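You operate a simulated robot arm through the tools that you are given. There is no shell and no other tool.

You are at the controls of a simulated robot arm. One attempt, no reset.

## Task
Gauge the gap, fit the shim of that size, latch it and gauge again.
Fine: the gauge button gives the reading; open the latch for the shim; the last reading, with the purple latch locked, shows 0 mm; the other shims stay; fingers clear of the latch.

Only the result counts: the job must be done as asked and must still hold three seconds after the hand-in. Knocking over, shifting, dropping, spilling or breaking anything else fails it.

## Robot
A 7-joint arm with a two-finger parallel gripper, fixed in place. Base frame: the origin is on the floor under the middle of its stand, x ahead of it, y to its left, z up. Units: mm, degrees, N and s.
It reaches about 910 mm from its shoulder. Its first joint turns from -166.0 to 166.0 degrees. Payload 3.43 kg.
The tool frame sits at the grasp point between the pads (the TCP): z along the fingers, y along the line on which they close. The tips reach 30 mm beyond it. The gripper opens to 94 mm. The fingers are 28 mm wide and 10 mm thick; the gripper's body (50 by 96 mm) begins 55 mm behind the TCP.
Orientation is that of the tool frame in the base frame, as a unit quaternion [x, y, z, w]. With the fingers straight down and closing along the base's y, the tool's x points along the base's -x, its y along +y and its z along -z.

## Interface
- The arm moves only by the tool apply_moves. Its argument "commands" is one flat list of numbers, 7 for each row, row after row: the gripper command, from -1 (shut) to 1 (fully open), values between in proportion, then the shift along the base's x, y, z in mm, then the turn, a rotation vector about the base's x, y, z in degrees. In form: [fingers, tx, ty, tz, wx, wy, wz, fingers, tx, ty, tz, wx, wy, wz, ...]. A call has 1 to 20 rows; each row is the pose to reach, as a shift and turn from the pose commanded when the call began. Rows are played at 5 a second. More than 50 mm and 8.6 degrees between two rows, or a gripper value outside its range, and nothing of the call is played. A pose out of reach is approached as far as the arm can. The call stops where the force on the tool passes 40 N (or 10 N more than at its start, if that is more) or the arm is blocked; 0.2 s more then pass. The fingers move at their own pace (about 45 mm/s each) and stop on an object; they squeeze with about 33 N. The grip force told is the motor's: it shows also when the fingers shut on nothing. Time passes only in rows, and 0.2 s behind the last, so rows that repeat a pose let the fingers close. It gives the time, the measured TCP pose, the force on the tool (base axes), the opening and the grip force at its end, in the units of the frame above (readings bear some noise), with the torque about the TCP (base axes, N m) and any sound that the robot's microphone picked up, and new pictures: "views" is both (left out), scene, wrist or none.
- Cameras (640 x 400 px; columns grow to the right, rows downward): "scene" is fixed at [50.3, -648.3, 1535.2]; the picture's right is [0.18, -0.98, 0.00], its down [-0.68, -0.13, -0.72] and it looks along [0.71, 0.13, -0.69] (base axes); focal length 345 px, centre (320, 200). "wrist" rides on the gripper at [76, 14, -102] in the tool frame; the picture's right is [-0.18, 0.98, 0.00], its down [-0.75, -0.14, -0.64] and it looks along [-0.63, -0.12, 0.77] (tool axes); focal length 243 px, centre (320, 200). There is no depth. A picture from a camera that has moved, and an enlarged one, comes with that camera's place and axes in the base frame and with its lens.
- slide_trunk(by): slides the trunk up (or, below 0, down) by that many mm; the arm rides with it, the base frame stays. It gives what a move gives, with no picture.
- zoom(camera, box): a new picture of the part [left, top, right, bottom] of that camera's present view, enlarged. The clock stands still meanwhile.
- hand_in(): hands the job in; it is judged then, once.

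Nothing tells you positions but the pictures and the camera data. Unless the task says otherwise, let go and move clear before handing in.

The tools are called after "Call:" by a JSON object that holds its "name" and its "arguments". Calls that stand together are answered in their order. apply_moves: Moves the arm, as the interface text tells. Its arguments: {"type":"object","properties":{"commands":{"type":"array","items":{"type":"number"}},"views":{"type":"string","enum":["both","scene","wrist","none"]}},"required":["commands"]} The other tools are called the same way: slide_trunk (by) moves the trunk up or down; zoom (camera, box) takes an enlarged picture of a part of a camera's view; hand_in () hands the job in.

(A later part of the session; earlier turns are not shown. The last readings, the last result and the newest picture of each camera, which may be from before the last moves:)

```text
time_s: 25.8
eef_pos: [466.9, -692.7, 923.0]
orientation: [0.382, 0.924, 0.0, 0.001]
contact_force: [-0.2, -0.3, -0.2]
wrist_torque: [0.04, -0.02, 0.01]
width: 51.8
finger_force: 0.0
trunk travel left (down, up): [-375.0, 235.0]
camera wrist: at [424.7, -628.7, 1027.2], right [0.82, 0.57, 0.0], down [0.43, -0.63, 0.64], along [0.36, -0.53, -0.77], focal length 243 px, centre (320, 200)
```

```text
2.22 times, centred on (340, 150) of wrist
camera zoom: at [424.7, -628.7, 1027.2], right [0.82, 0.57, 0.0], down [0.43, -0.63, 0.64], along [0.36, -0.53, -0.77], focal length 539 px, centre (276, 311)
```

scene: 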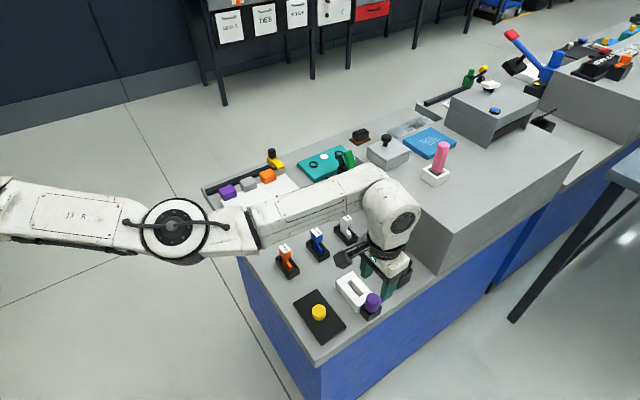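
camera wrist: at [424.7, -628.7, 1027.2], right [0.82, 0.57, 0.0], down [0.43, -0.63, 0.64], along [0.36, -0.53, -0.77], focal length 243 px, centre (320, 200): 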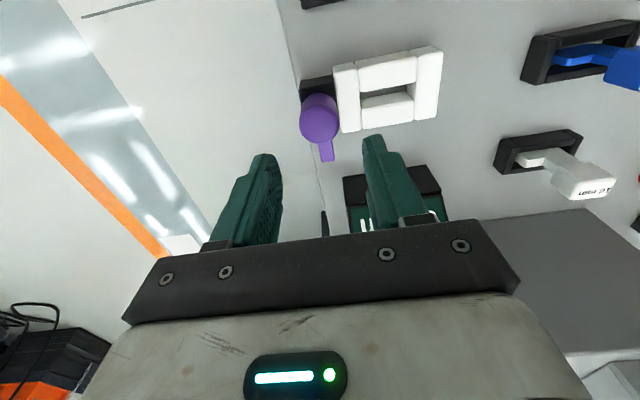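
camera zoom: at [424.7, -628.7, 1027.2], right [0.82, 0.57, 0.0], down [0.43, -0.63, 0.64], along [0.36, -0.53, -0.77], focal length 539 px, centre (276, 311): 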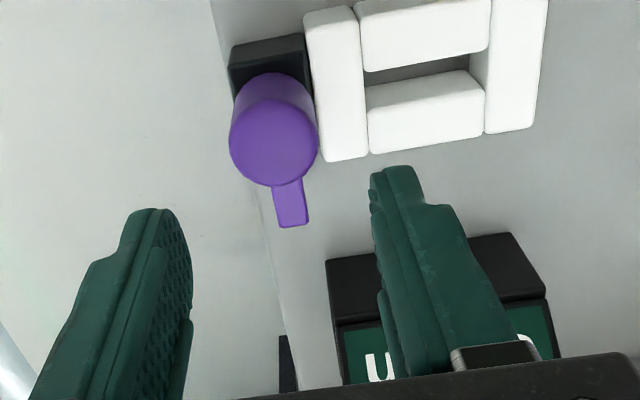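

The latch is open and the rectangular pocket (slot between two long bars with solid ends) is fully exposed. I'll enlarge the pocket to measure it.

Call:
{"name": "zoom", "arguments": {"camera": "wrist", "box": [330, 40, 450, 140]}}

Call:
{"name": "zoom", "arguments": {"camera": "scene", "box": [330, 265, 390, 325]}}

```text
4.00 times, centred on (390, 90) of wrist
camera zoom: at [424.7, -628.7, 1027.2], right [0.82, 0.57, 0.0], down [0.43, -0.63, 0.64], along [0.36, -0.53, -0.77], focal length 970 px, centre (40, 640)
```

zoom: 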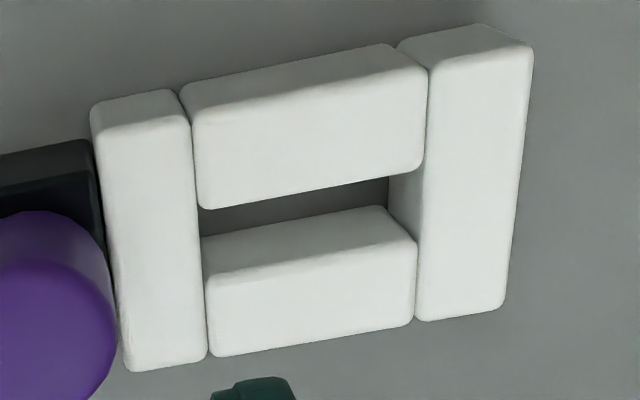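

```text
6.67 times, centred on (360, 295) of scene
camera zoom: at [50.3, -648.3, 1535.2], right [0.18, -0.98, 0.0], down [-0.68, -0.13, -0.72], along [0.71, 0.13, -0.69], focal length 2302 px, centre (53, -433)
```

zoom: 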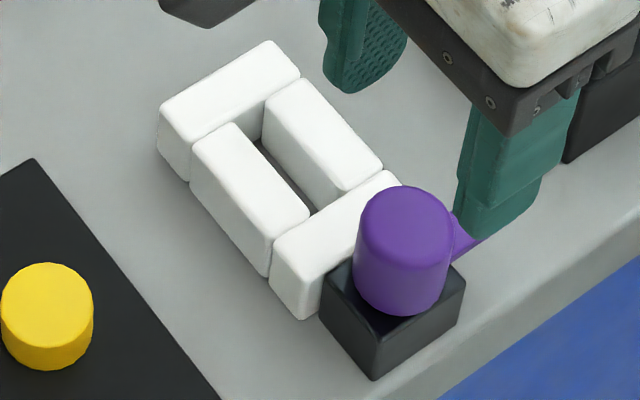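

The pocket measures roughly 47 mm (u) by 14 mm (v'), centred near u=-99, v'=820. Now I'll return to the orange shim for a high-zoom look at its shape before grasping.

Call:
{"name": "apply_moves", "arguments": {"commands": [0.1, 0, 10, 20, 0, 0, 0, 1, 16, 55, 20, 0, 0, 0, 1, 32, 95, 20, 0, 0, 0, 1, 48, 135, 20, 0, 0, 0, 1, 62, 175, 15, 0, 0, 0, 1, 76, 215, 10, 0, 0, 0, 1, 88, 250, 0, 0, 0, 0, 1, 92, 266, -8, 0, 0, 0, 1, 92, 266, -8, 0, 0, 0], "views": "wrist"}}

Call:
{"name": "zoom", "arguments": {"camera": "wrist", "box": [250, 90, 370, 240]}}

Call:
{"name": "zoom", "arguments": {"camera": "scene", "box": [265, 235, 305, 285]}}

Call:
{"name": "zoom", "arguments": {"camera": "scene", "box": [330, 265, 390, 325]}}

```text
time_s: 27.8
eef_pos: [559.2, -426.7, 915.0]
orientation: [0.382, 0.924, 0.001, -0.001]
contact_force: [-0.3, 0.0, 0.4]
wrist_torque: [0.0, -0.03, 0.02]
width: 93.8
finger_force: 0.0
trunk travel left (down, up): [-375.0, 235.0]
camera wrist: at [515.5, -363.4, 1018.9], right [0.82, 0.57, 0.0], down [0.43, -0.63, 0.64], along [0.36, -0.53, -0.77], focal length 243 px, centre (320, 200)
```

wrist: 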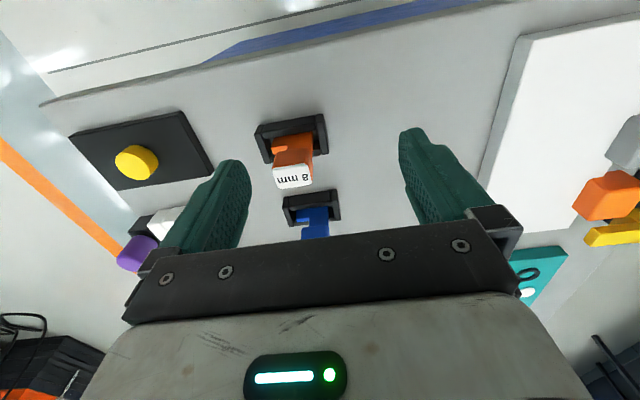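

```text
2.67 times, centred on (310, 165) of wrist
camera zoom: at [515.5, -363.4, 1018.9], right [0.82, 0.57, 0.0], down [0.43, -0.63, 0.64], along [0.36, -0.53, -0.77], focal length 647 px, centre (347, 293)
```

zoom: 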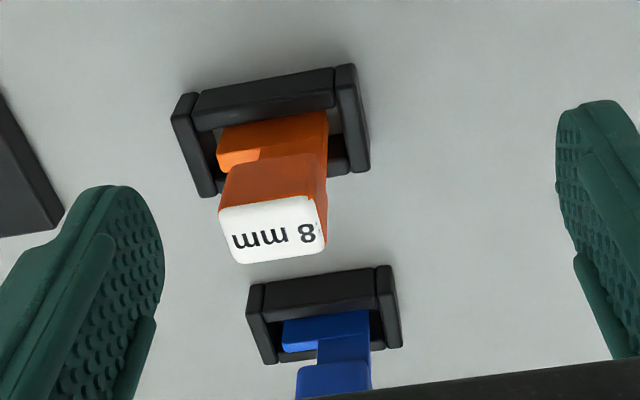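

```text
8.00 times, centred on (285, 260) of scene
camera zoom: at [50.3, -648.3, 1535.2], right [0.18, -0.98, 0.0], down [-0.68, -0.13, -0.72], along [0.71, 0.13, -0.69], focal length 2762 px, centre (600, -280)
```

zoom: 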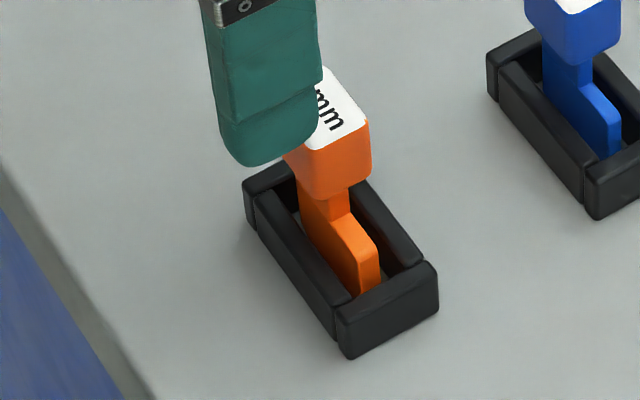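

```text
6.67 times, centred on (360, 295) of scene
camera zoom: at [50.3, -648.3, 1535.2], right [0.18, -0.98, 0.0], down [-0.68, -0.13, -0.72], along [0.71, 0.13, -0.69], focal length 2302 px, centre (53, -433)
```

zoom: 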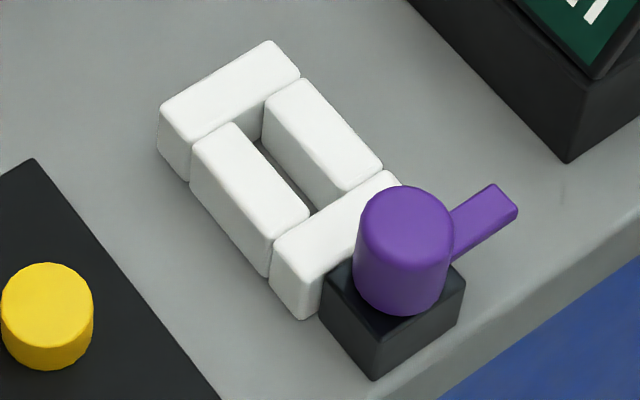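

The blade is about 8 mm thick across v' and the pocket is about 13.5 mm wide, so there's clearance. I'll zoom further on the orange shim to fix its handle and blade positions.

Call:
{"name": "zoom", "arguments": {"camera": "wrist", "box": [250, 110, 334, 194]}}

Call:
{"name": "zoom", "arguments": {"camera": "scene", "box": [300, 215, 360, 265]}}

```text
4.76 times, centred on (292, 152) of wrist
camera zoom: at [515.5, -363.4, 1018.9], right [0.82, 0.57, 0.0], down [0.43, -0.63, 0.64], along [0.36, -0.53, -0.77], focal length 1155 px, centre (453, 429)
```

zoom: 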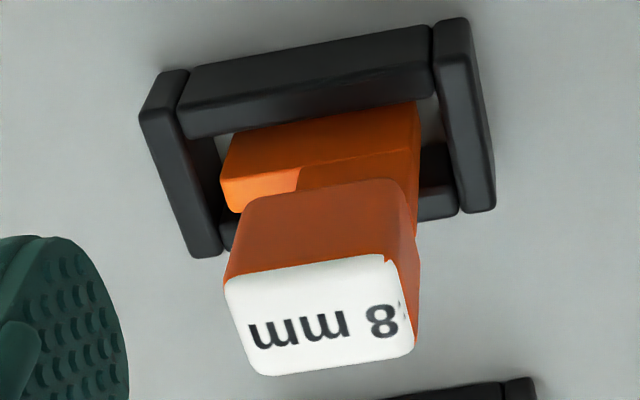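

```text
8.00 times, centred on (330, 240) of scene
camera zoom: at [50.3, -648.3, 1535.2], right [0.18, -0.98, 0.0], down [-0.68, -0.13, -0.72], along [0.71, 0.13, -0.69], focal length 2762 px, centre (240, -120)
```

zoom: 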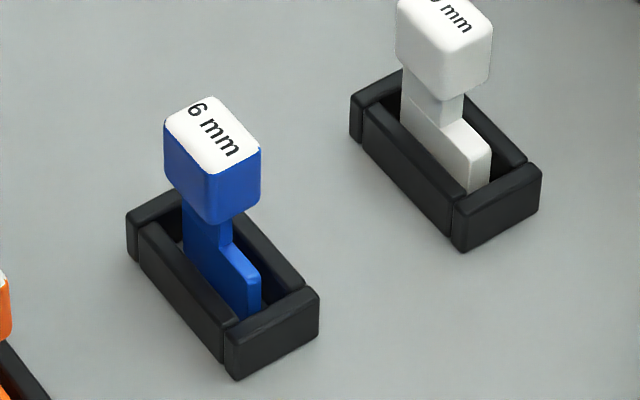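

I now have the orange shim: head centre u=66, v'=725.5 (x 559.7, y -466.3), head z 829–858, blade 41 mm long and 8 mm thick with top at about 808. I'll position the open fingers directly above it and check alignment.

Call:
{"name": "apply_moves", "arguments": {"commands": [1, 0, -20, 0, 0, 0, 0, 1, 1, -39.2, -5, 0, 0, 0, 0.3, 1, -39.2, -15, 0, 0, 0, 0.3, 1, -39.2, -15, 0, 0, 0, 0.3, 1, -39.2, -15, 0, 0, 0], "views": "both"}}

Call:
{"name": "zoom", "arguments": {"camera": "wrist", "box": [240, 60, 400, 240]}}

Call:
{"name": "zoom", "arguments": {"camera": "scene", "box": [255, 215, 325, 285]}}

```text
time_s: 29.0
eef_pos: [561.5, -466.4, 900.2]
orientation: [0.382, 0.924, -0.001, -0.001]
contact_force: [0.1, -0.5, 0.0]
wrist_torque: [-0.02, -0.03, 0.0]
width: 61.1
finger_force: 0.0
trunk travel left (down, up): [-375.0, 235.0]
camera wrist: at [517.4, -402.8, 1004.7], right [0.82, 0.57, 0.0], down [0.43, -0.63, 0.64], along [0.36, -0.53, -0.77], focal length 243 px, centre (320, 200)
```

scene: 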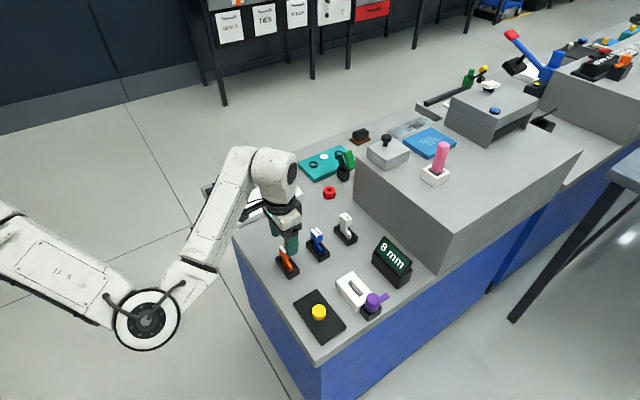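
wrist: 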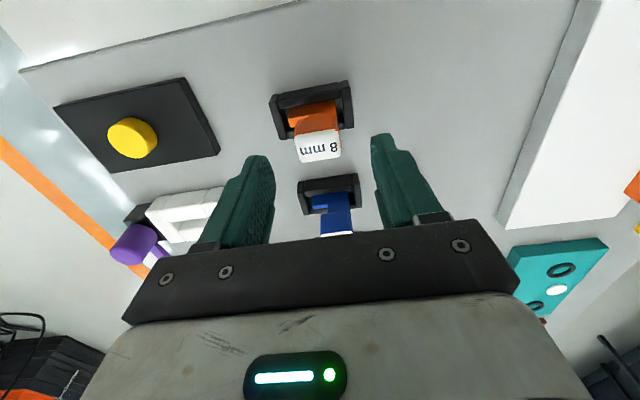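

```text
2.22 times, centred on (320, 150) of wrist
camera zoom: at [517.4, -402.8, 1004.7], right [0.82, 0.57, 0.0], down [0.43, -0.63, 0.64], along [0.36, -0.53, -0.77], focal length 539 px, centre (320, 311)
```

zoom: 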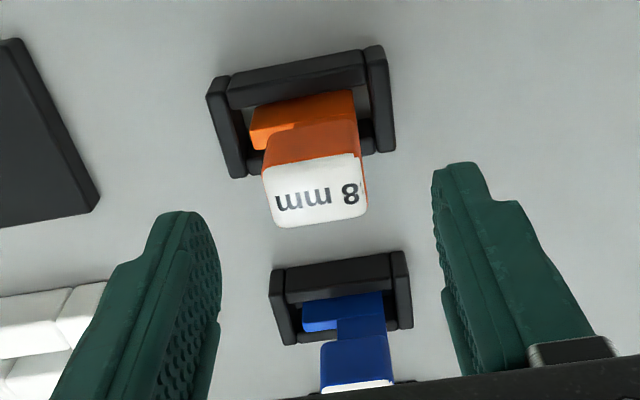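

```text
5.71 times, centred on (290, 250) of scene
camera zoom: at [50.3, -648.3, 1535.2], right [0.18, -0.98, 0.0], down [-0.68, -0.13, -0.72], along [0.71, 0.13, -0.69], focal length 1973 px, centre (491, -86)
```

zoom: 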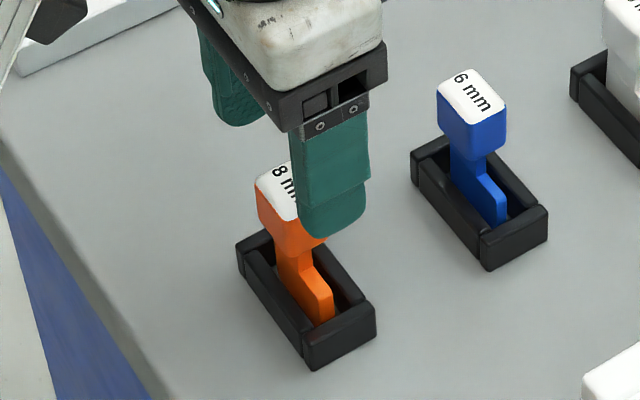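

The label sits right under the hand's centre (559.8, -465.8). I'll descend so the pads flank the head (TCP z about 848) and then close.

Call:
{"name": "apply_moves", "arguments": {"commands": [0.3, 0, 0, -15, 0, 0, 0, 0.3, 0, 0, -30, 0, 0, 0, 0.3, 0, 0, -42, 0, 0, 0, 0.3, 0, 0, -52, 0, 0, 0, 0.3, 0, 0, -52, 0, 0, 0], "views": "both"}}

Call:
{"name": "zoom", "arguments": {"camera": "wrist", "box": [240, 60, 400, 240]}}

Call:
{"name": "zoom", "arguments": {"camera": "scene", "box": [255, 215, 325, 285]}}

```text
time_s: 30.2
eef_pos: [560.3, -467.4, 849.7]
orientation: [0.382, 0.924, -0.001, 0.001]
contact_force: [0.1, 0.0, -0.5]
wrist_torque: [-0.01, 0.0, -0.04]
width: 61.1
finger_force: 0.1
trunk travel left (down, up): [-375.0, 235.0]
camera wrist: at [517.0, -402.9, 952.6], right [0.82, 0.57, 0.0], down [0.43, -0.63, 0.64], along [0.36, -0.53, -0.77], focal length 243 px, centre (320, 200)
```

scene: 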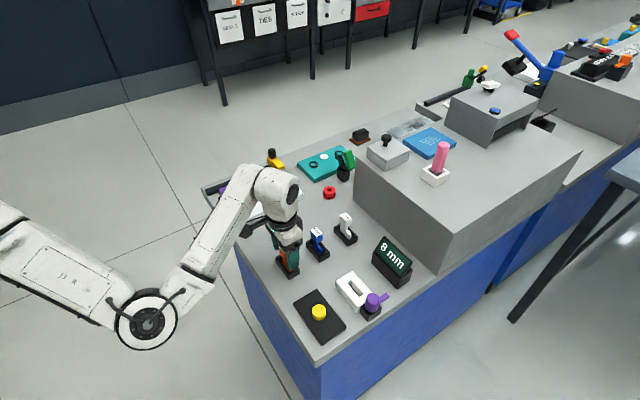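
wrist: 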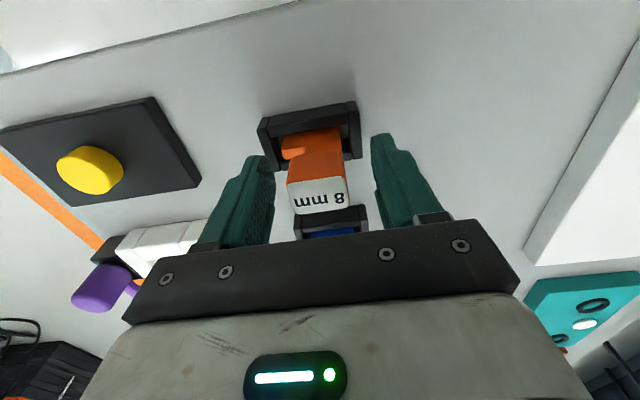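

```text
2.22 times, centred on (320, 150) of wrist
camera zoom: at [517.0, -402.9, 952.6], right [0.82, 0.57, 0.0], down [0.43, -0.63, 0.64], along [0.36, -0.53, -0.77], focal length 539 px, centre (320, 311)
```

zoom: 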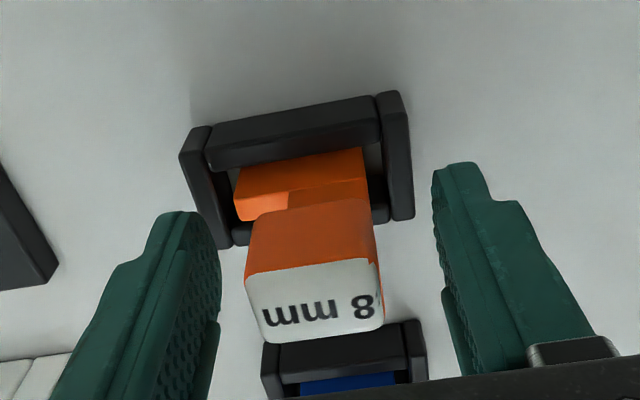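

```text
5.71 times, centred on (290, 250) of scene
camera zoom: at [50.3, -648.3, 1535.2], right [0.18, -0.98, 0.0], down [-0.68, -0.13, -0.72], along [0.71, 0.13, -0.69], focal length 1973 px, centre (491, -86)
```

zoom: 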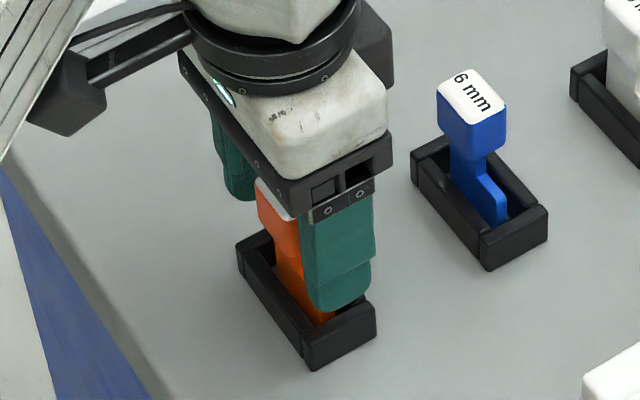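

Everything lines up; closing on the shim's head now.

Call:
{"name": "apply_moves", "arguments": {"commands": [-0.2, 0, 0, 0, 0, 0, 0, -1, 0, 0, 0, 0, 0, 0, -1, 0, 0, 0, 0, 0, 0, -1, 0, 0, 0, 0, 0, 0], "views": "wrist"}}

```text
time_s: 31.2
eef_pos: [559.6, -467.1, 848.2]
orientation: [0.383, 0.924, 0.0, 0.0]
contact_force: [-0.1, 0.4, -0.8]
wrist_torque: [0.0, 0.02, 0.02]
width: 33.3
finger_force: 32.8
trunk travel left (down, up): [-375.0, 235.0]
camera wrist: at [517.0, -402.9, 952.6], right [0.82, 0.57, 0.0], down [0.43, -0.63, 0.64], along [0.36, -0.53, -0.77], focal length 243 px, centre (320, 200)
```

wrist: 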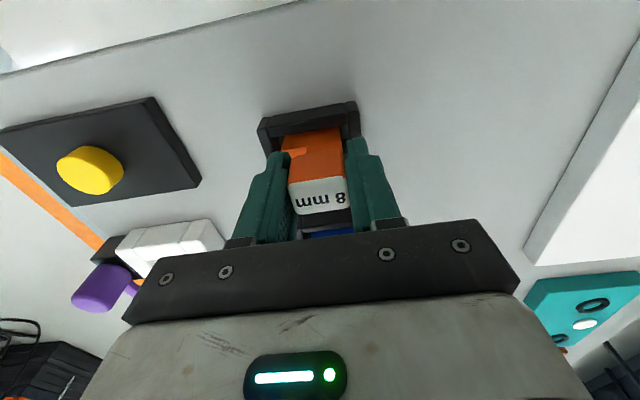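

Gripped at 33 mm. I'll lift straight up and check that the shim comes out cleanly and the holder stays.

Call:
{"name": "apply_moves", "arguments": {"commands": [-1, 0, 0, 5, 0, 0, 0, -1, 0, 0, 15, 0, 0, 0, -1, 0, 0, 30, 0, 0, 0, -1, 0, 0, 50, 0, 0, 0, -1, 0, 0, 70, 0, 0, 0, -1, 0, 0, 70, 0, 0, 0], "views": "both"}}

Call:
{"name": "zoom", "arguments": {"camera": "wrist", "box": [240, 60, 400, 240]}}

Call:
{"name": "zoom", "arguments": {"camera": "scene", "box": [255, 195, 335, 285]}}

```text
time_s: 32.6
eef_pos: [560.1, -467.0, 918.8]
orientation: [0.383, 0.924, 0.0, 0.001]
contact_force: [-0.5, -0.3, -0.4]
wrist_torque: [0.05, 0.01, 0.01]
width: 33.1
finger_force: 33.3
trunk travel left (down, up): [-375.0, 235.0]
camera wrist: at [517.0, -402.4, 1023.0], right [0.82, 0.57, 0.0], down [0.43, -0.63, 0.64], along [0.36, -0.53, -0.77], focal length 243 px, centre (320, 200)
```

scene: 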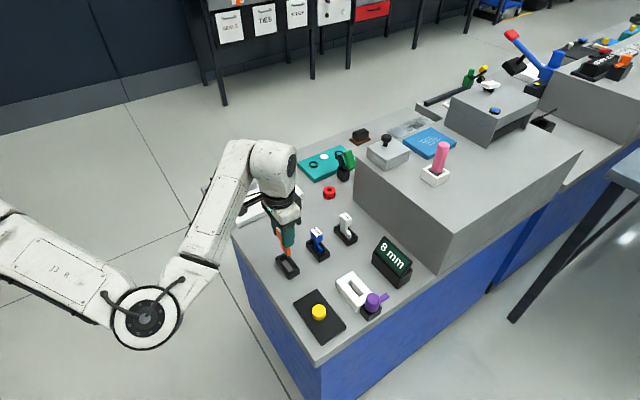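
wrist: 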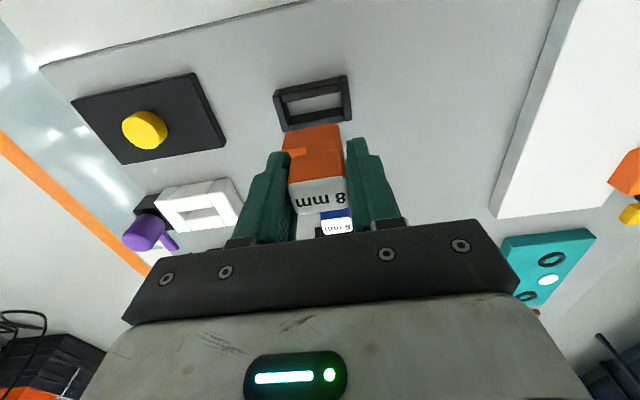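

```text
2.22 times, centred on (320, 150) of wrist
camera zoom: at [517.0, -402.4, 1023.0], right [0.82, 0.57, 0.0], down [0.43, -0.63, 0.64], along [0.36, -0.53, -0.77], focal length 539 px, centre (320, 311)
```

zoom: 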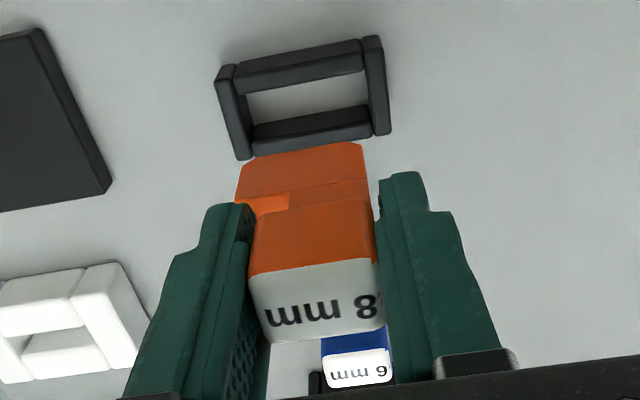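

```text
4.44 times, centred on (295, 240) of scene
camera zoom: at [50.3, -648.3, 1535.2], right [0.18, -0.98, 0.0], down [-0.68, -0.13, -0.72], along [0.71, 0.13, -0.69], focal length 1534 px, centre (431, 22)
```

zoom: 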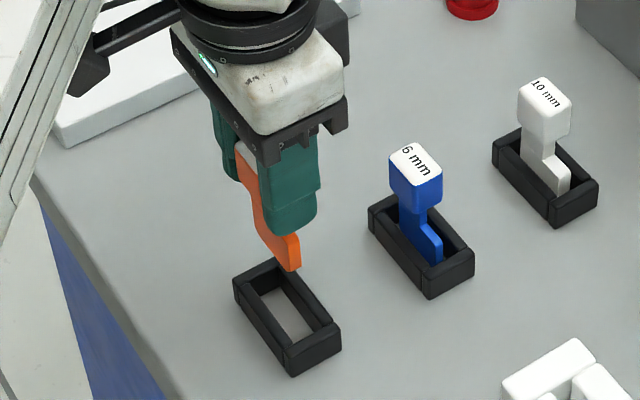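

The shim came out cleanly and the holder stayed; the blade spans u 40.5–81.8 with centre v' 725.8. Now I'll carry it at this height to hover above the pocket (shift -47, -180).

Call:
{"name": "apply_moves", "arguments": {"commands": [-1, -6, -24, 0, 0, 0, 0, -1, -14, -54, 0, 0, 0, 0, -1, -22, -84, 0, 0, 0, 0, -1, -30, -114, 0, 0, 0, 0, -1, -38, -144, 0, 0, 0, 0, -1, -44, -168, 0, 0, 0, 0, -1, -47.3, -179.6, 0, 0, 0, 0, -1, -47.3, -179.6, 0, 0, 0, 0], "views": "both"}}

Call:
{"name": "zoom", "arguments": {"camera": "wrist", "box": [240, 60, 400, 240]}}

Call:
{"name": "zoom", "arguments": {"camera": "scene", "box": [320, 245, 400, 325]}}

```text
time_s: 34.4
eef_pos: [513.8, -648.1, 919.2]
orientation: [0.382, 0.924, -0.001, 0.001]
contact_force: [-0.5, -0.4, 0.0]
wrist_torque: [-0.01, 0.03, -0.02]
width: 33.2
finger_force: 33.3
trunk travel left (down, up): [-375.0, 235.0]
camera wrist: at [470.1, -582.4, 1022.3], right [0.82, 0.57, 0.0], down [0.43, -0.63, 0.64], along [0.36, -0.53, -0.77], focal length 243 px, centre (320, 200)
```

scene: 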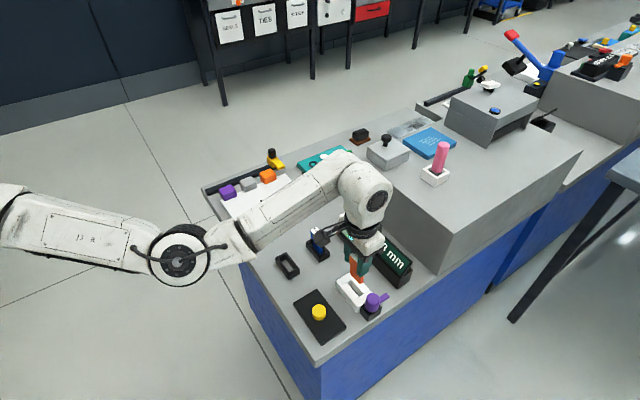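
wrist: 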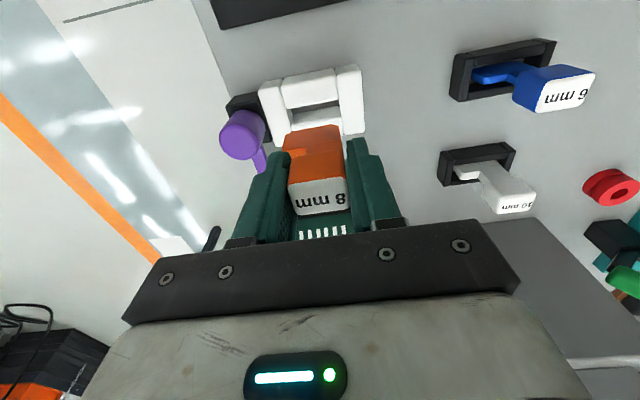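

```text
2.22 times, centred on (320, 150) of wrist
camera zoom: at [470.1, -582.4, 1022.3], right [0.82, 0.57, 0.0], down [0.43, -0.63, 0.64], along [0.36, -0.53, -0.77], focal length 539 px, centre (320, 311)
```

zoom: 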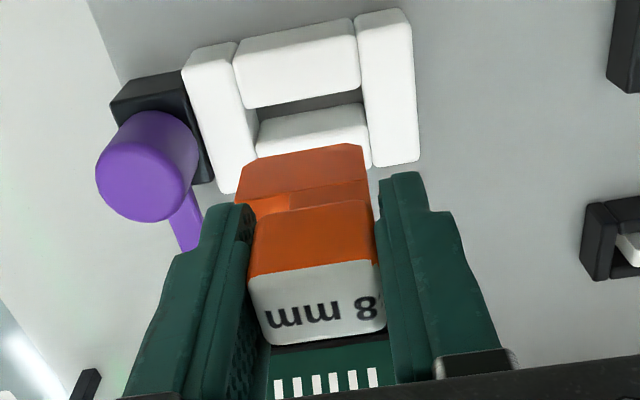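

```text
5.00 times, centred on (360, 285) of scene
camera zoom: at [50.3, -648.3, 1535.2], right [0.18, -0.98, 0.0], down [-0.68, -0.13, -0.72], along [0.71, 0.13, -0.69], focal length 1726 px, centre (120, -225)
```

zoom: 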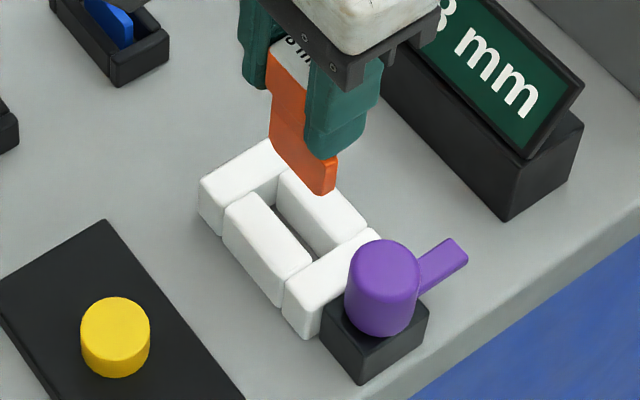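

The shim hovers over the pocket. I'll zoom in to compare the blade and pocket edges before lowering.

Call:
{"name": "zoom", "arguments": {"camera": "wrist", "box": [250, 55, 390, 155]}}

Call:
{"name": "zoom", "arguments": {"camera": "scene", "box": [335, 255, 385, 305]}}

```text
4.00 times, centred on (320, 105) of wrist
camera zoom: at [470.1, -582.4, 1022.3], right [0.82, 0.57, 0.0], down [0.43, -0.63, 0.64], along [0.36, -0.53, -0.77], focal length 970 px, centre (320, 580)
```

zoom: 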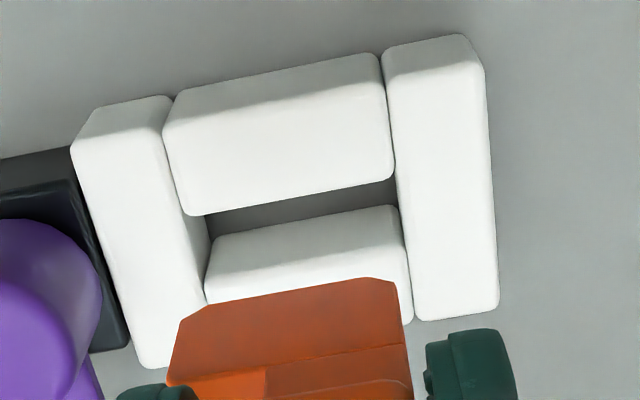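

```text
8.00 times, centred on (360, 280) of scene
camera zoom: at [50.3, -648.3, 1535.2], right [0.18, -0.98, 0.0], down [-0.68, -0.13, -0.72], along [0.71, 0.13, -0.69], focal length 2762 px, centre (0, -440)
```

zoom: 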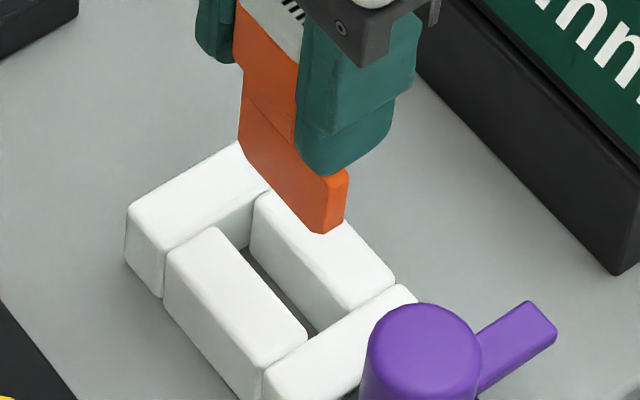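

The blade is centred within about 1 mm of the pocket (pocket u -122.5…-75.4, v' 812.7…827). I'll apply a tiny correction and lower to just above the bars, then check.

Call:
{"name": "apply_moves", "arguments": {"commands": [-1, 0.2, -0.8, -12, 0, 0, 0, -1, 0.2, -0.8, -24, 0, 0, 0, -1, 0.2, -0.8, -34, 0, 0, 0, -1, 0.2, -0.8, -40, 0, 0, 0, -1, 0.2, -0.8, -40, 0, 0, 0], "views": "none"}}

Call:
{"name": "zoom", "arguments": {"camera": "wrist", "box": [250, 75, 390, 175]}}

Call:
{"name": "zoom", "arguments": {"camera": "scene", "box": [335, 255, 385, 305]}}

```text
time_s: 35.6
eef_pos: [512.8, -646.7, 878.4]
orientation: [0.383, 0.924, 0.001, 0.0]
contact_force: [-0.4, 0.2, -0.3]
wrist_torque: [0.02, -0.04, -0.02]
width: 33.2
finger_force: 32.7
trunk travel left (down, up): [-375.0, 235.0]
```

```text
4.00 times, centred on (320, 125) of wrist
camera zoom: at [469.9, -583.1, 982.2], right [0.82, 0.57, 0.0], down [0.43, -0.63, 0.64], along [0.36, -0.53, -0.77], focal length 970 px, centre (320, 500)
```

zoom: 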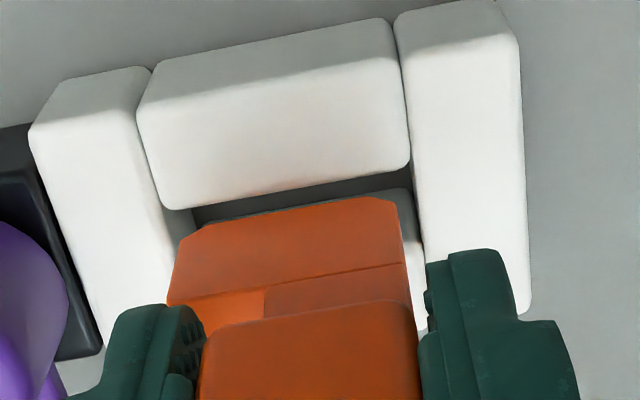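

```text
8.00 times, centred on (360, 280) of scene
camera zoom: at [50.3, -648.3, 1535.2], right [0.18, -0.98, 0.0], down [-0.68, -0.13, -0.72], along [0.71, 0.13, -0.69], focal length 2762 px, centre (0, -440)
```

zoom: 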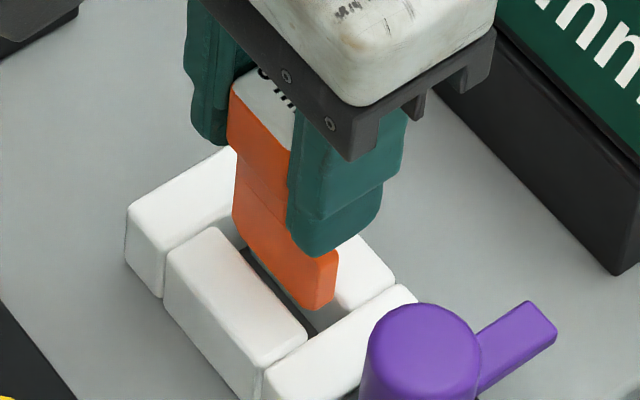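

The blade looks centred over the opening with clear space all round. I'll lower it into the pocket in small steps.

Call:
{"name": "apply_moves", "arguments": {"commands": [-1, 0, 0, -4, 0, 0, 0, -1, 0, 0, -8, 0, 0, 0, -1, 0, 0, -12, 0, 0, 0, -1, 0, 0, -16, 0, 0, 0, -1, 0, 0, -16, 0, 0, 0], "views": "none"}}

Call:
{"name": "zoom", "arguments": {"camera": "wrist", "box": [250, 75, 390, 175]}}

Call:
{"name": "zoom", "arguments": {"camera": "scene", "box": [335, 255, 385, 305]}}

```text
time_s: 36.8
eef_pos: [512.9, -647.6, 863.6]
orientation: [0.383, 0.924, 0.0, 0.0]
contact_force: [-0.1, -0.9, -1.5]
wrist_torque: [0.0, -0.04, 0.03]
width: 33.1
finger_force: 33.1
trunk travel left (down, up): [-375.0, 235.0]
```

```text
4.00 times, centred on (320, 125) of wrist
camera zoom: at [470.2, -583.2, 966.2], right [0.82, 0.57, 0.0], down [0.43, -0.63, 0.64], along [0.36, -0.53, -0.77], focal length 970 px, centre (320, 500)
```

zoom: 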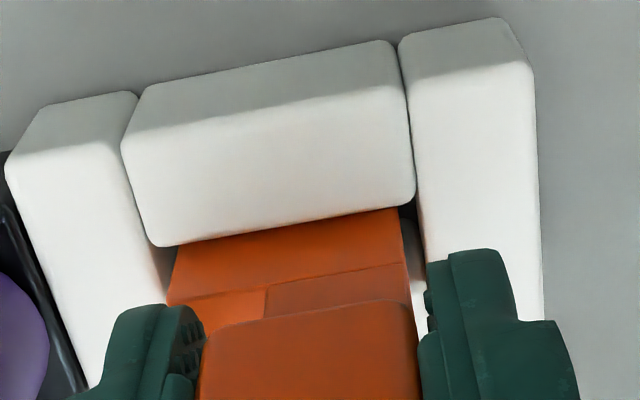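

```text
8.00 times, centred on (360, 280) of scene
camera zoom: at [50.3, -648.3, 1535.2], right [0.18, -0.98, 0.0], down [-0.68, -0.13, -0.72], along [0.71, 0.13, -0.69], focal length 2762 px, centre (0, -440)
```

zoom: 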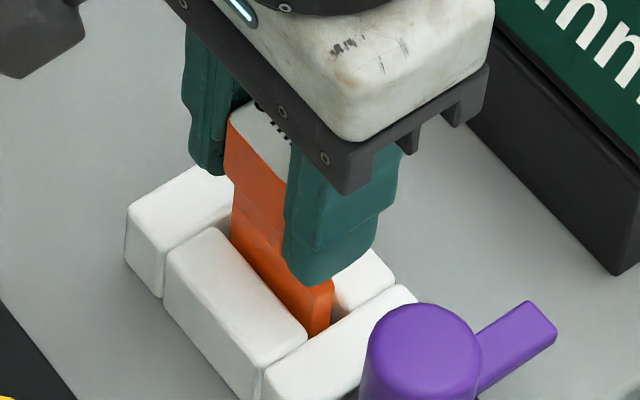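

The blade is inside the pocket with no contact force. I'll lower the remaining ~14 mm carefully to the floor.

Call:
{"name": "apply_moves", "arguments": {"commands": [-1, 0, 0, -4, 0, 0, 0, -1, 0, 0, -8, 0, 0, 0, -1, 0, 0, -11, 0, 0, 0, -1, 0, 0, -12.5, 0, 0, 0, -1, 0, 0, -13.5, 0, 0, 0, -1, 0, 0, -13.5, 0, 0, 0], "views": "both"}}

Call:
{"name": "zoom", "arguments": {"camera": "scene", "box": [335, 255, 385, 305]}}

```text
time_s: 38.2
eef_pos: [514.1, -646.7, 849.5]
orientation: [0.382, 0.924, 0.0, 0.0]
contact_force: [-0.5, -0.4, -0.5]
wrist_torque: [0.0, 0.01, 0.01]
width: 33.0
finger_force: 32.9
trunk travel left (down, up): [-375.0, 235.0]
camera wrist: at [470.2, -582.8, 952.7], right [0.82, 0.57, 0.0], down [0.43, -0.63, 0.64], along [0.36, -0.53, -0.77], focal length 243 px, centre (320, 200)
```

scene: 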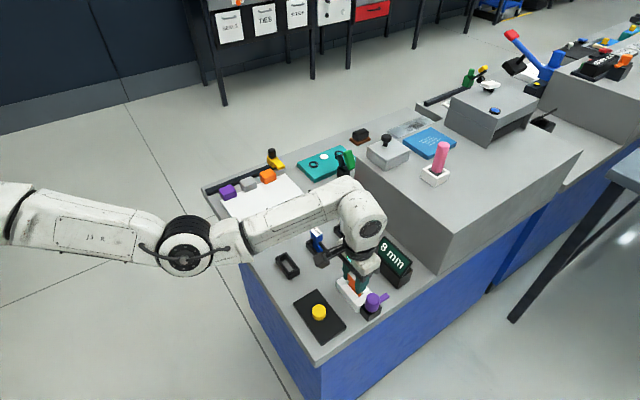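
wrist: 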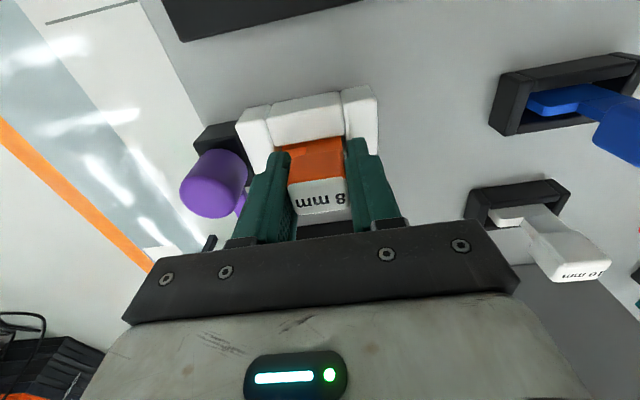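

```text
8.00 times, centred on (360, 280) of scene
camera zoom: at [50.3, -648.3, 1535.2], right [0.18, -0.98, 0.0], down [-0.68, -0.13, -0.72], along [0.71, 0.13, -0.69], focal length 2762 px, centre (0, -440)
```

zoom: 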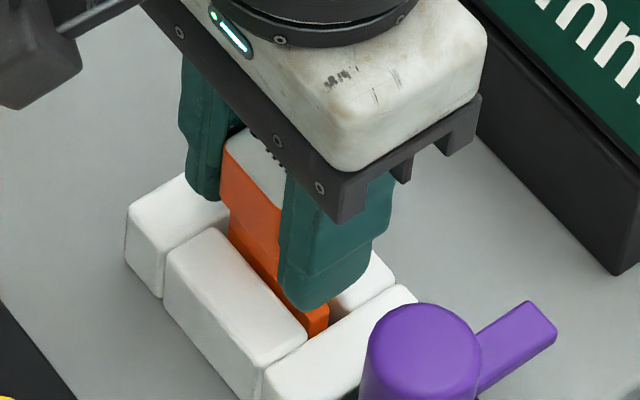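

The shim is about half a millimetre above the floor level it had in its holder. I'll ease down until contact is felt.

Call:
{"name": "apply_moves", "arguments": {"commands": [-1, 0, 0, -0.5, 0, 0, 0, -1, 0, 0, -1, 0, 0, 0, -1, 0, 0, -1, 0, 0, 0], "views": "none"}}

```text
time_s: 39.0
eef_pos: [513.9, -648.0, 848.7]
orientation: [0.383, 0.924, 0.0, 0.0]
contact_force: [-0.8, 0.2, 3.7]
wrist_torque: [0.0, 0.05, 0.02]
width: 33.2
finger_force: 32.7
trunk travel left (down, up): [-375.0, 235.0]
```

There's light floor contact (3.7 N). I'll release to only about 46 mm so the finger stays clear of the knob, then rise.

Call:
{"name": "apply_moves", "arguments": {"commands": [-0.15, 0, 0, 0, 0, 0, 0, -0.05, 0, 0, 0, 0, 0, 0, -0.05, 0, 0, 0, 0, 0, 0, -0.05, 0, 0, 8, 0, 0, 0, -0.05, 0, 0, 24, 0, 0, 0, -0.05, 0, 0, 50, 0, 0, 0, -0.05, 0, 0, 75, 0, 0, 0, -0.05, 0, 0, 75, 0, 0, 0], "views": "both"}}

Call:
{"name": "zoom", "arguments": {"camera": "wrist", "box": [240, 40, 400, 200]}}

Call:
{"name": "zoom", "arguments": {"camera": "scene", "box": [330, 245, 390, 305]}}

```text
time_s: 40.8
eef_pos: [512.9, -648.3, 923.6]
orientation: [0.384, 0.923, 0.0, 0.0]
contact_force: [0.6, -0.2, -0.3]
wrist_torque: [0.02, -0.02, 0.0]
width: 44.7
finger_force: 0.0
trunk travel left (down, up): [-375.0, 235.0]
camera wrist: at [470.1, -582.9, 1027.1], right [0.82, 0.57, 0.0], down [0.43, -0.63, 0.64], along [0.36, -0.53, -0.77], focal length 243 px, centre (320, 200)
```

scene: 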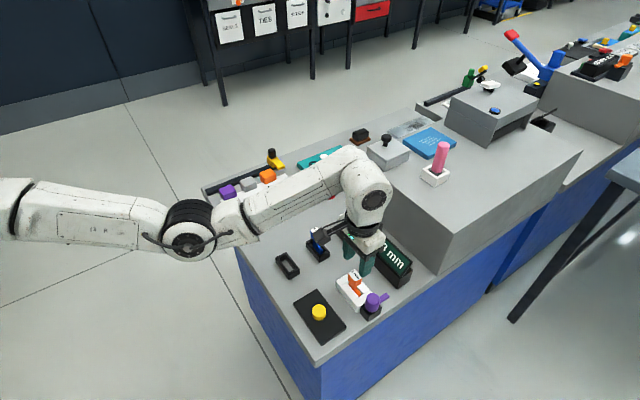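
wrist: 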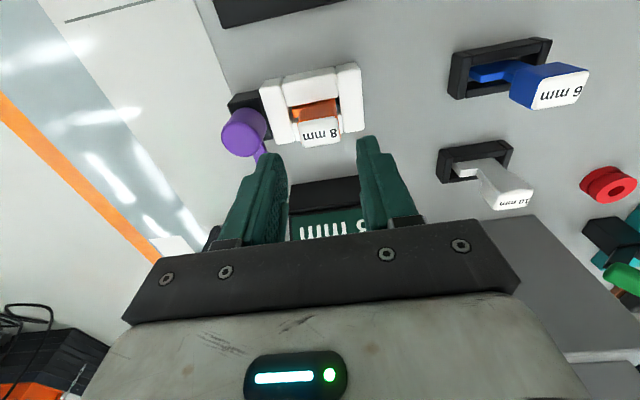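

```text
2.50 times, centred on (320, 120) of wrist
camera zoom: at [470.1, -582.9, 1027.1], right [0.82, 0.57, 0.0], down [0.43, -0.63, 0.64], along [0.36, -0.53, -0.77], focal length 606 px, centre (320, 400)
```

zoom: 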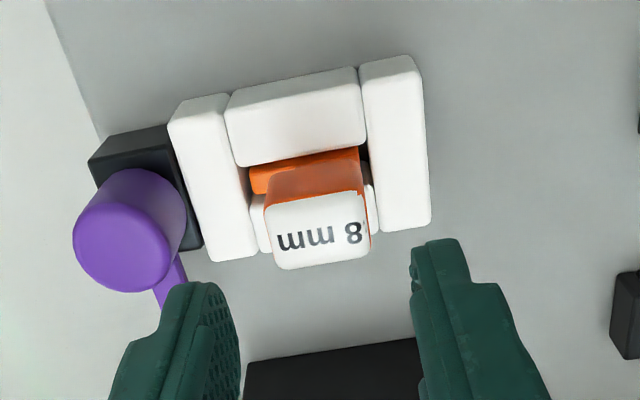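

```text
6.67 times, centred on (360, 275) of scene
camera zoom: at [50.3, -648.3, 1535.2], right [0.18, -0.98, 0.0], down [-0.68, -0.13, -0.72], along [0.71, 0.13, -0.69], focal length 2302 px, centre (53, -300)
```

zoom: 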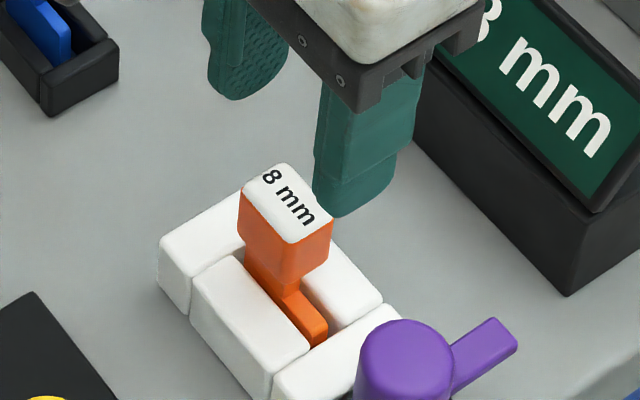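

The orange shim stands upright in the pocket, with its blade end exposed on the latch side. Next I'll go back over the knob (466.7, -693.1) with a 54 mm opening and look before descending.

Call:
{"name": "apply_moves", "arguments": {"commands": [0.15, -15, -15, 0, 0, 0, 0, 0.15, -30, -31, 0, 0, 0, 0, 0.15, -45.9, -46.4, 0, 0, 0, 0, 0.15, -45.9, -46.4, -20, 0, 0, 0, 0.15, -45.9, -46.4, -20, 0, 0, 0], "views": "both"}}

Call:
{"name": "zoom", "arguments": {"camera": "wrist", "box": [240, 60, 420, 240]}}

Call:
{"name": "zoom", "arguments": {"camera": "scene", "box": [330, 245, 400, 325]}}

```text
time_s: 42.0
eef_pos: [466.4, -693.6, 903.1]
orientation: [0.383, 0.924, 0.0, 0.0]
contact_force: [-0.2, -1.0, 0.3]
wrist_torque: [-0.02, -0.05, -0.01]
width: 53.9
finger_force: 0.0
trunk travel left (down, up): [-375.0, 235.0]
camera wrist: at [423.5, -629.6, 1007.0], right [0.82, 0.57, 0.0], down [0.43, -0.63, 0.64], along [0.36, -0.53, -0.77], focal length 243 px, centre (320, 200)
```

scene: 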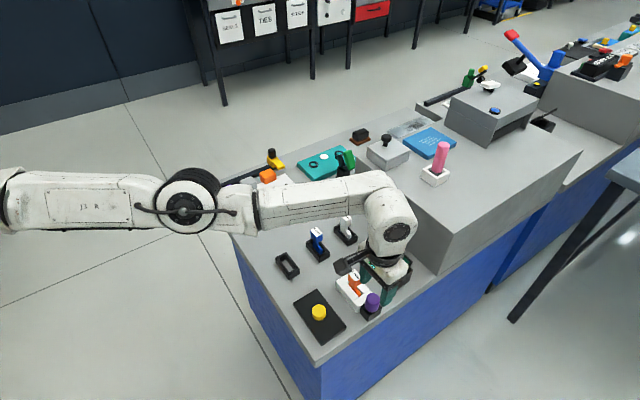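
wrist: 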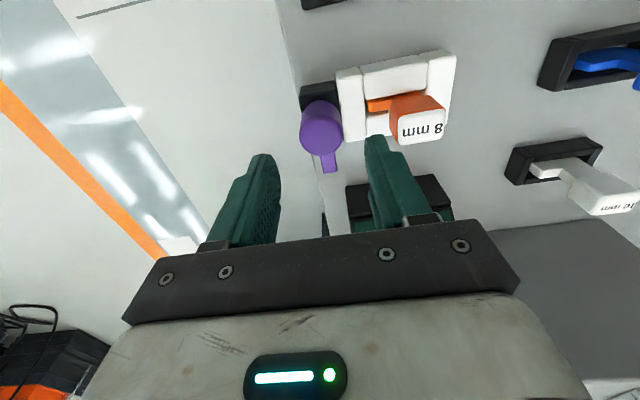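

```text
2.22 times, centred on (330, 150) of wrist
camera zoom: at [423.5, -629.6, 1007.0], right [0.82, 0.57, 0.0], down [0.43, -0.63, 0.64], along [0.36, -0.53, -0.77], focal length 539 px, centre (298, 311)
```

zoom: 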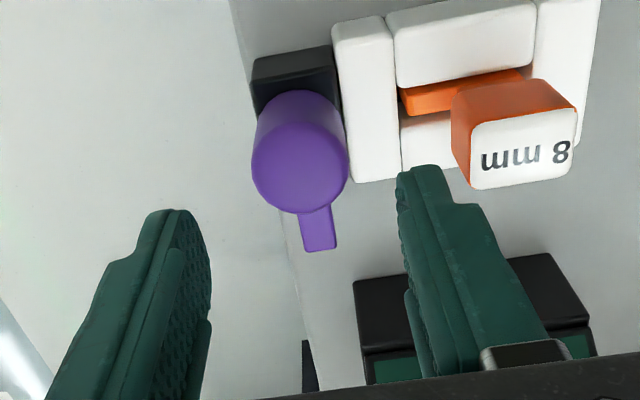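

```text
5.00 times, centred on (365, 285) of scene
camera zoom: at [50.3, -648.3, 1535.2], right [0.18, -0.98, 0.0], down [-0.68, -0.13, -0.72], along [0.71, 0.13, -0.69], focal length 1726 px, centre (95, -225)
```

zoom: 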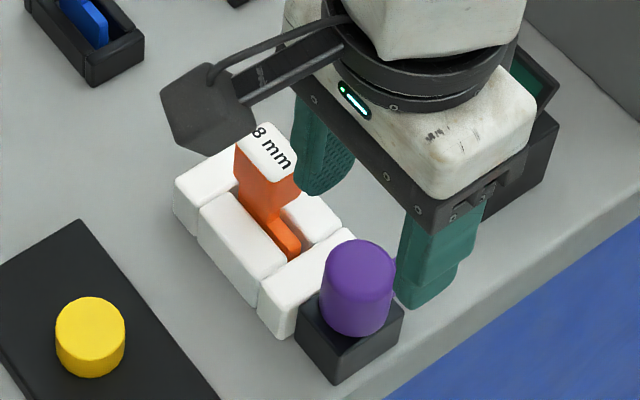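

The knob is centred between the fingers and the shim's head is well clear. I'll narrow to 46 mm and descend around the knob.

Call:
{"name": "apply_moves", "arguments": {"commands": [-0.02, 0, 0, 0, 0, 0, 0, -0.02, 0, 0, -15, 0, 0, 0, -0.02, 0, 0, -30, 0, 0, 0, -0.02, 0, 0, -42, 0, 0, 0, -0.02, 0, 0, -49.5, 0, 0, 0, -0.02, 0, 0, -49.5, 0, 0, 0], "views": "wrist"}}

Call:
{"name": "zoom", "arguments": {"camera": "wrist", "box": [240, 60, 420, 240]}}

```text
time_s: 43.4
eef_pos: [466.6, -693.0, 855.3]
orientation: [0.382, 0.924, 0.0, 0.001]
contact_force: [-0.3, -0.5, 0.0]
wrist_torque: [0.0, 0.01, -0.02]
width: 46.2
finger_force: 0.0
trunk travel left (down, up): [-375.0, 235.0]
camera wrist: at [424.3, -629.4, 958.2], right [0.83, 0.56, 0.0], down [0.43, -0.63, 0.64], along [0.36, -0.53, -0.77], focal length 243 px, centre (320, 200)
```

wrist: 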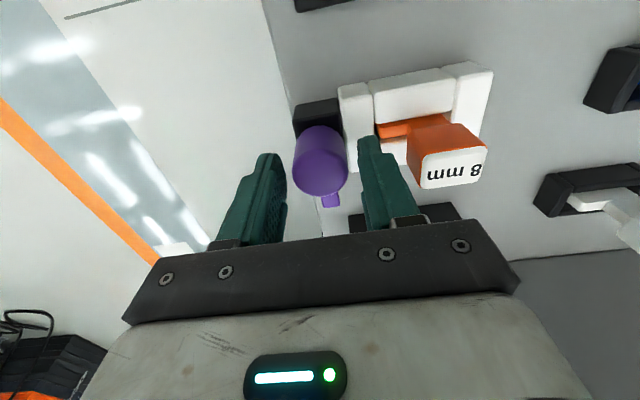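

```text
2.22 times, centred on (330, 150) of wrist
camera zoom: at [424.3, -629.4, 958.2], right [0.83, 0.56, 0.0], down [0.43, -0.63, 0.64], along [0.36, -0.53, -0.77], focal length 539 px, centre (298, 311)
```

zoom: 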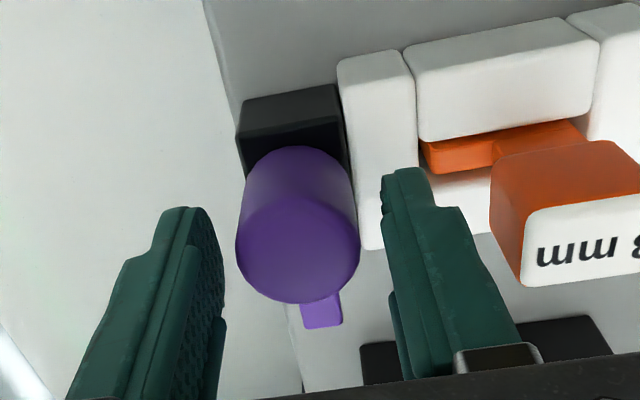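

Clear on both sides. I'll close on the knob and turn counter-clockwise to swing the arm back, in stages.

Call:
{"name": "apply_moves", "arguments": {"commands": [-1, 0, 0, 0, 0, 0, 0, -1, 0, 0, 0, 0, 0, 0, -1, 0, 0, 0, 0, 0, 0, -1, 0, 0, 0, 0, 0, 5, -1, 0, 0, 0, 0, 0, 10, -1, 0, 0, 0, 0, 0, 15, -1, 0, 0, 0, 0, 0, 20, -1, 0, 0, 0, 0, 0, 20], "views": "wrist"}}

Call:
{"name": "zoom", "arguments": {"camera": "wrist", "box": [240, 60, 420, 240]}}

```text
time_s: 45.2
eef_pos: [467.8, -693.9, 854.6]
orientation: [0.215, 0.977, 0.0, 0.001]
contact_force: [3.5, -0.6, 9.4]
wrist_torque: [-0.03, -0.15, -0.02]
width: 31.3
finger_force: 45.2
trunk travel left (down, up): [-375.0, 235.0]
camera wrist: at [405.5, -647.8, 958.1], right [0.58, 0.81, 0.0], down [0.62, -0.44, 0.64], along [0.52, -0.37, -0.77], focal length 243 px, centre (320, 200)
```

wrist: 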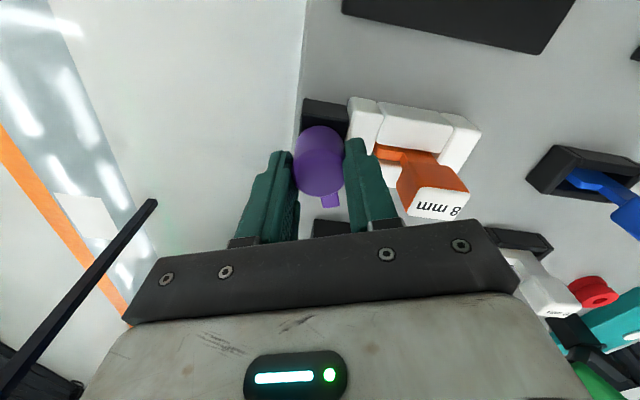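

```text
2.22 times, centred on (330, 150) of wrist
camera zoom: at [405.5, -647.8, 958.1], right [0.58, 0.81, 0.0], down [0.62, -0.44, 0.64], along [0.52, -0.37, -0.77], focal length 539 px, centre (298, 311)
```

zoom: 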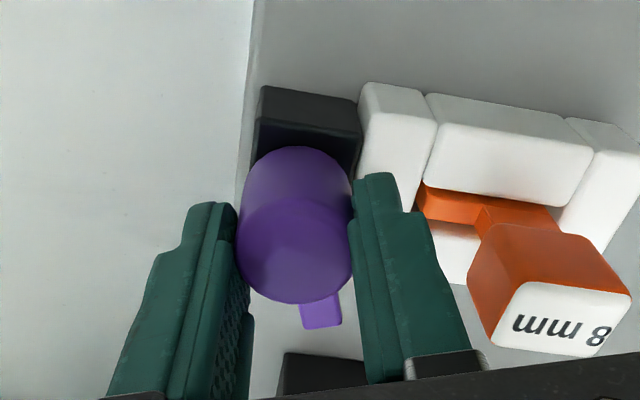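

The arm is following. Continuing another 25°.

Call:
{"name": "apply_moves", "arguments": {"commands": [-1, 0, 0, 0, 0, 0, 5, -1, 0, 0, 0, 0, 0, 10, -1, 0, 0, 0, 0, 0, 15, -1, 0, 0, 0, 0, 0, 20, -1, 0, 0, 0, 0, 0, 25, -1, 0, 0, 0, 0, 0, 25], "views": "wrist"}}

Call:
{"name": "zoom", "arguments": {"camera": "wrist", "box": [240, 60, 420, 240]}}

```text
time_s: 46.6
eef_pos: [468.7, -692.6, 854.6]
orientation: [-0.002, 1.0, 0.0, -0.001]
contact_force: [4.9, 2.9, 12.0]
wrist_torque: [0.22, -0.25, 0.0]
width: 31.0
finger_force: 44.6
trunk travel left (down, up): [-375.0, 235.0]
camera wrist: at [392.5, -678.3, 958.2], right [0.18, 0.98, 0.0], down [0.75, -0.14, 0.64], along [0.63, -0.12, -0.77], focal length 243 px, centre (320, 200)
```

wrist: 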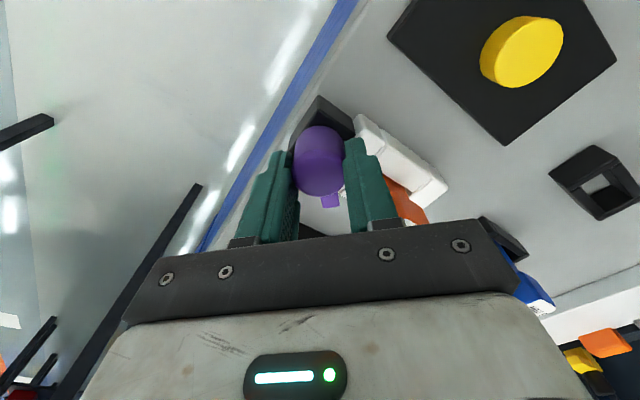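

```text
2.22 times, centred on (330, 150) of wrist
camera zoom: at [392.5, -678.3, 958.2], right [0.18, 0.98, 0.0], down [0.75, -0.14, 0.64], along [0.63, -0.12, -0.77], focal length 539 px, centre (298, 311)
```

zoom: 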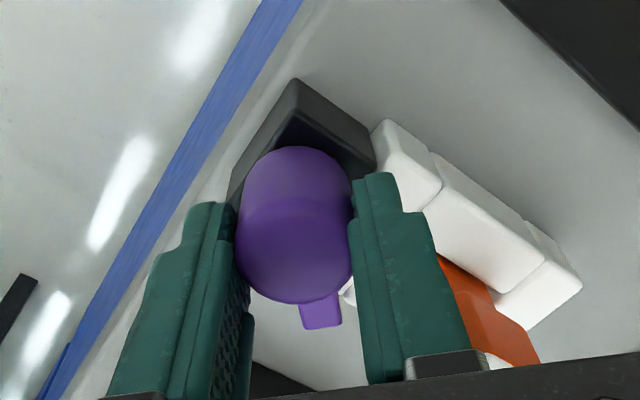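

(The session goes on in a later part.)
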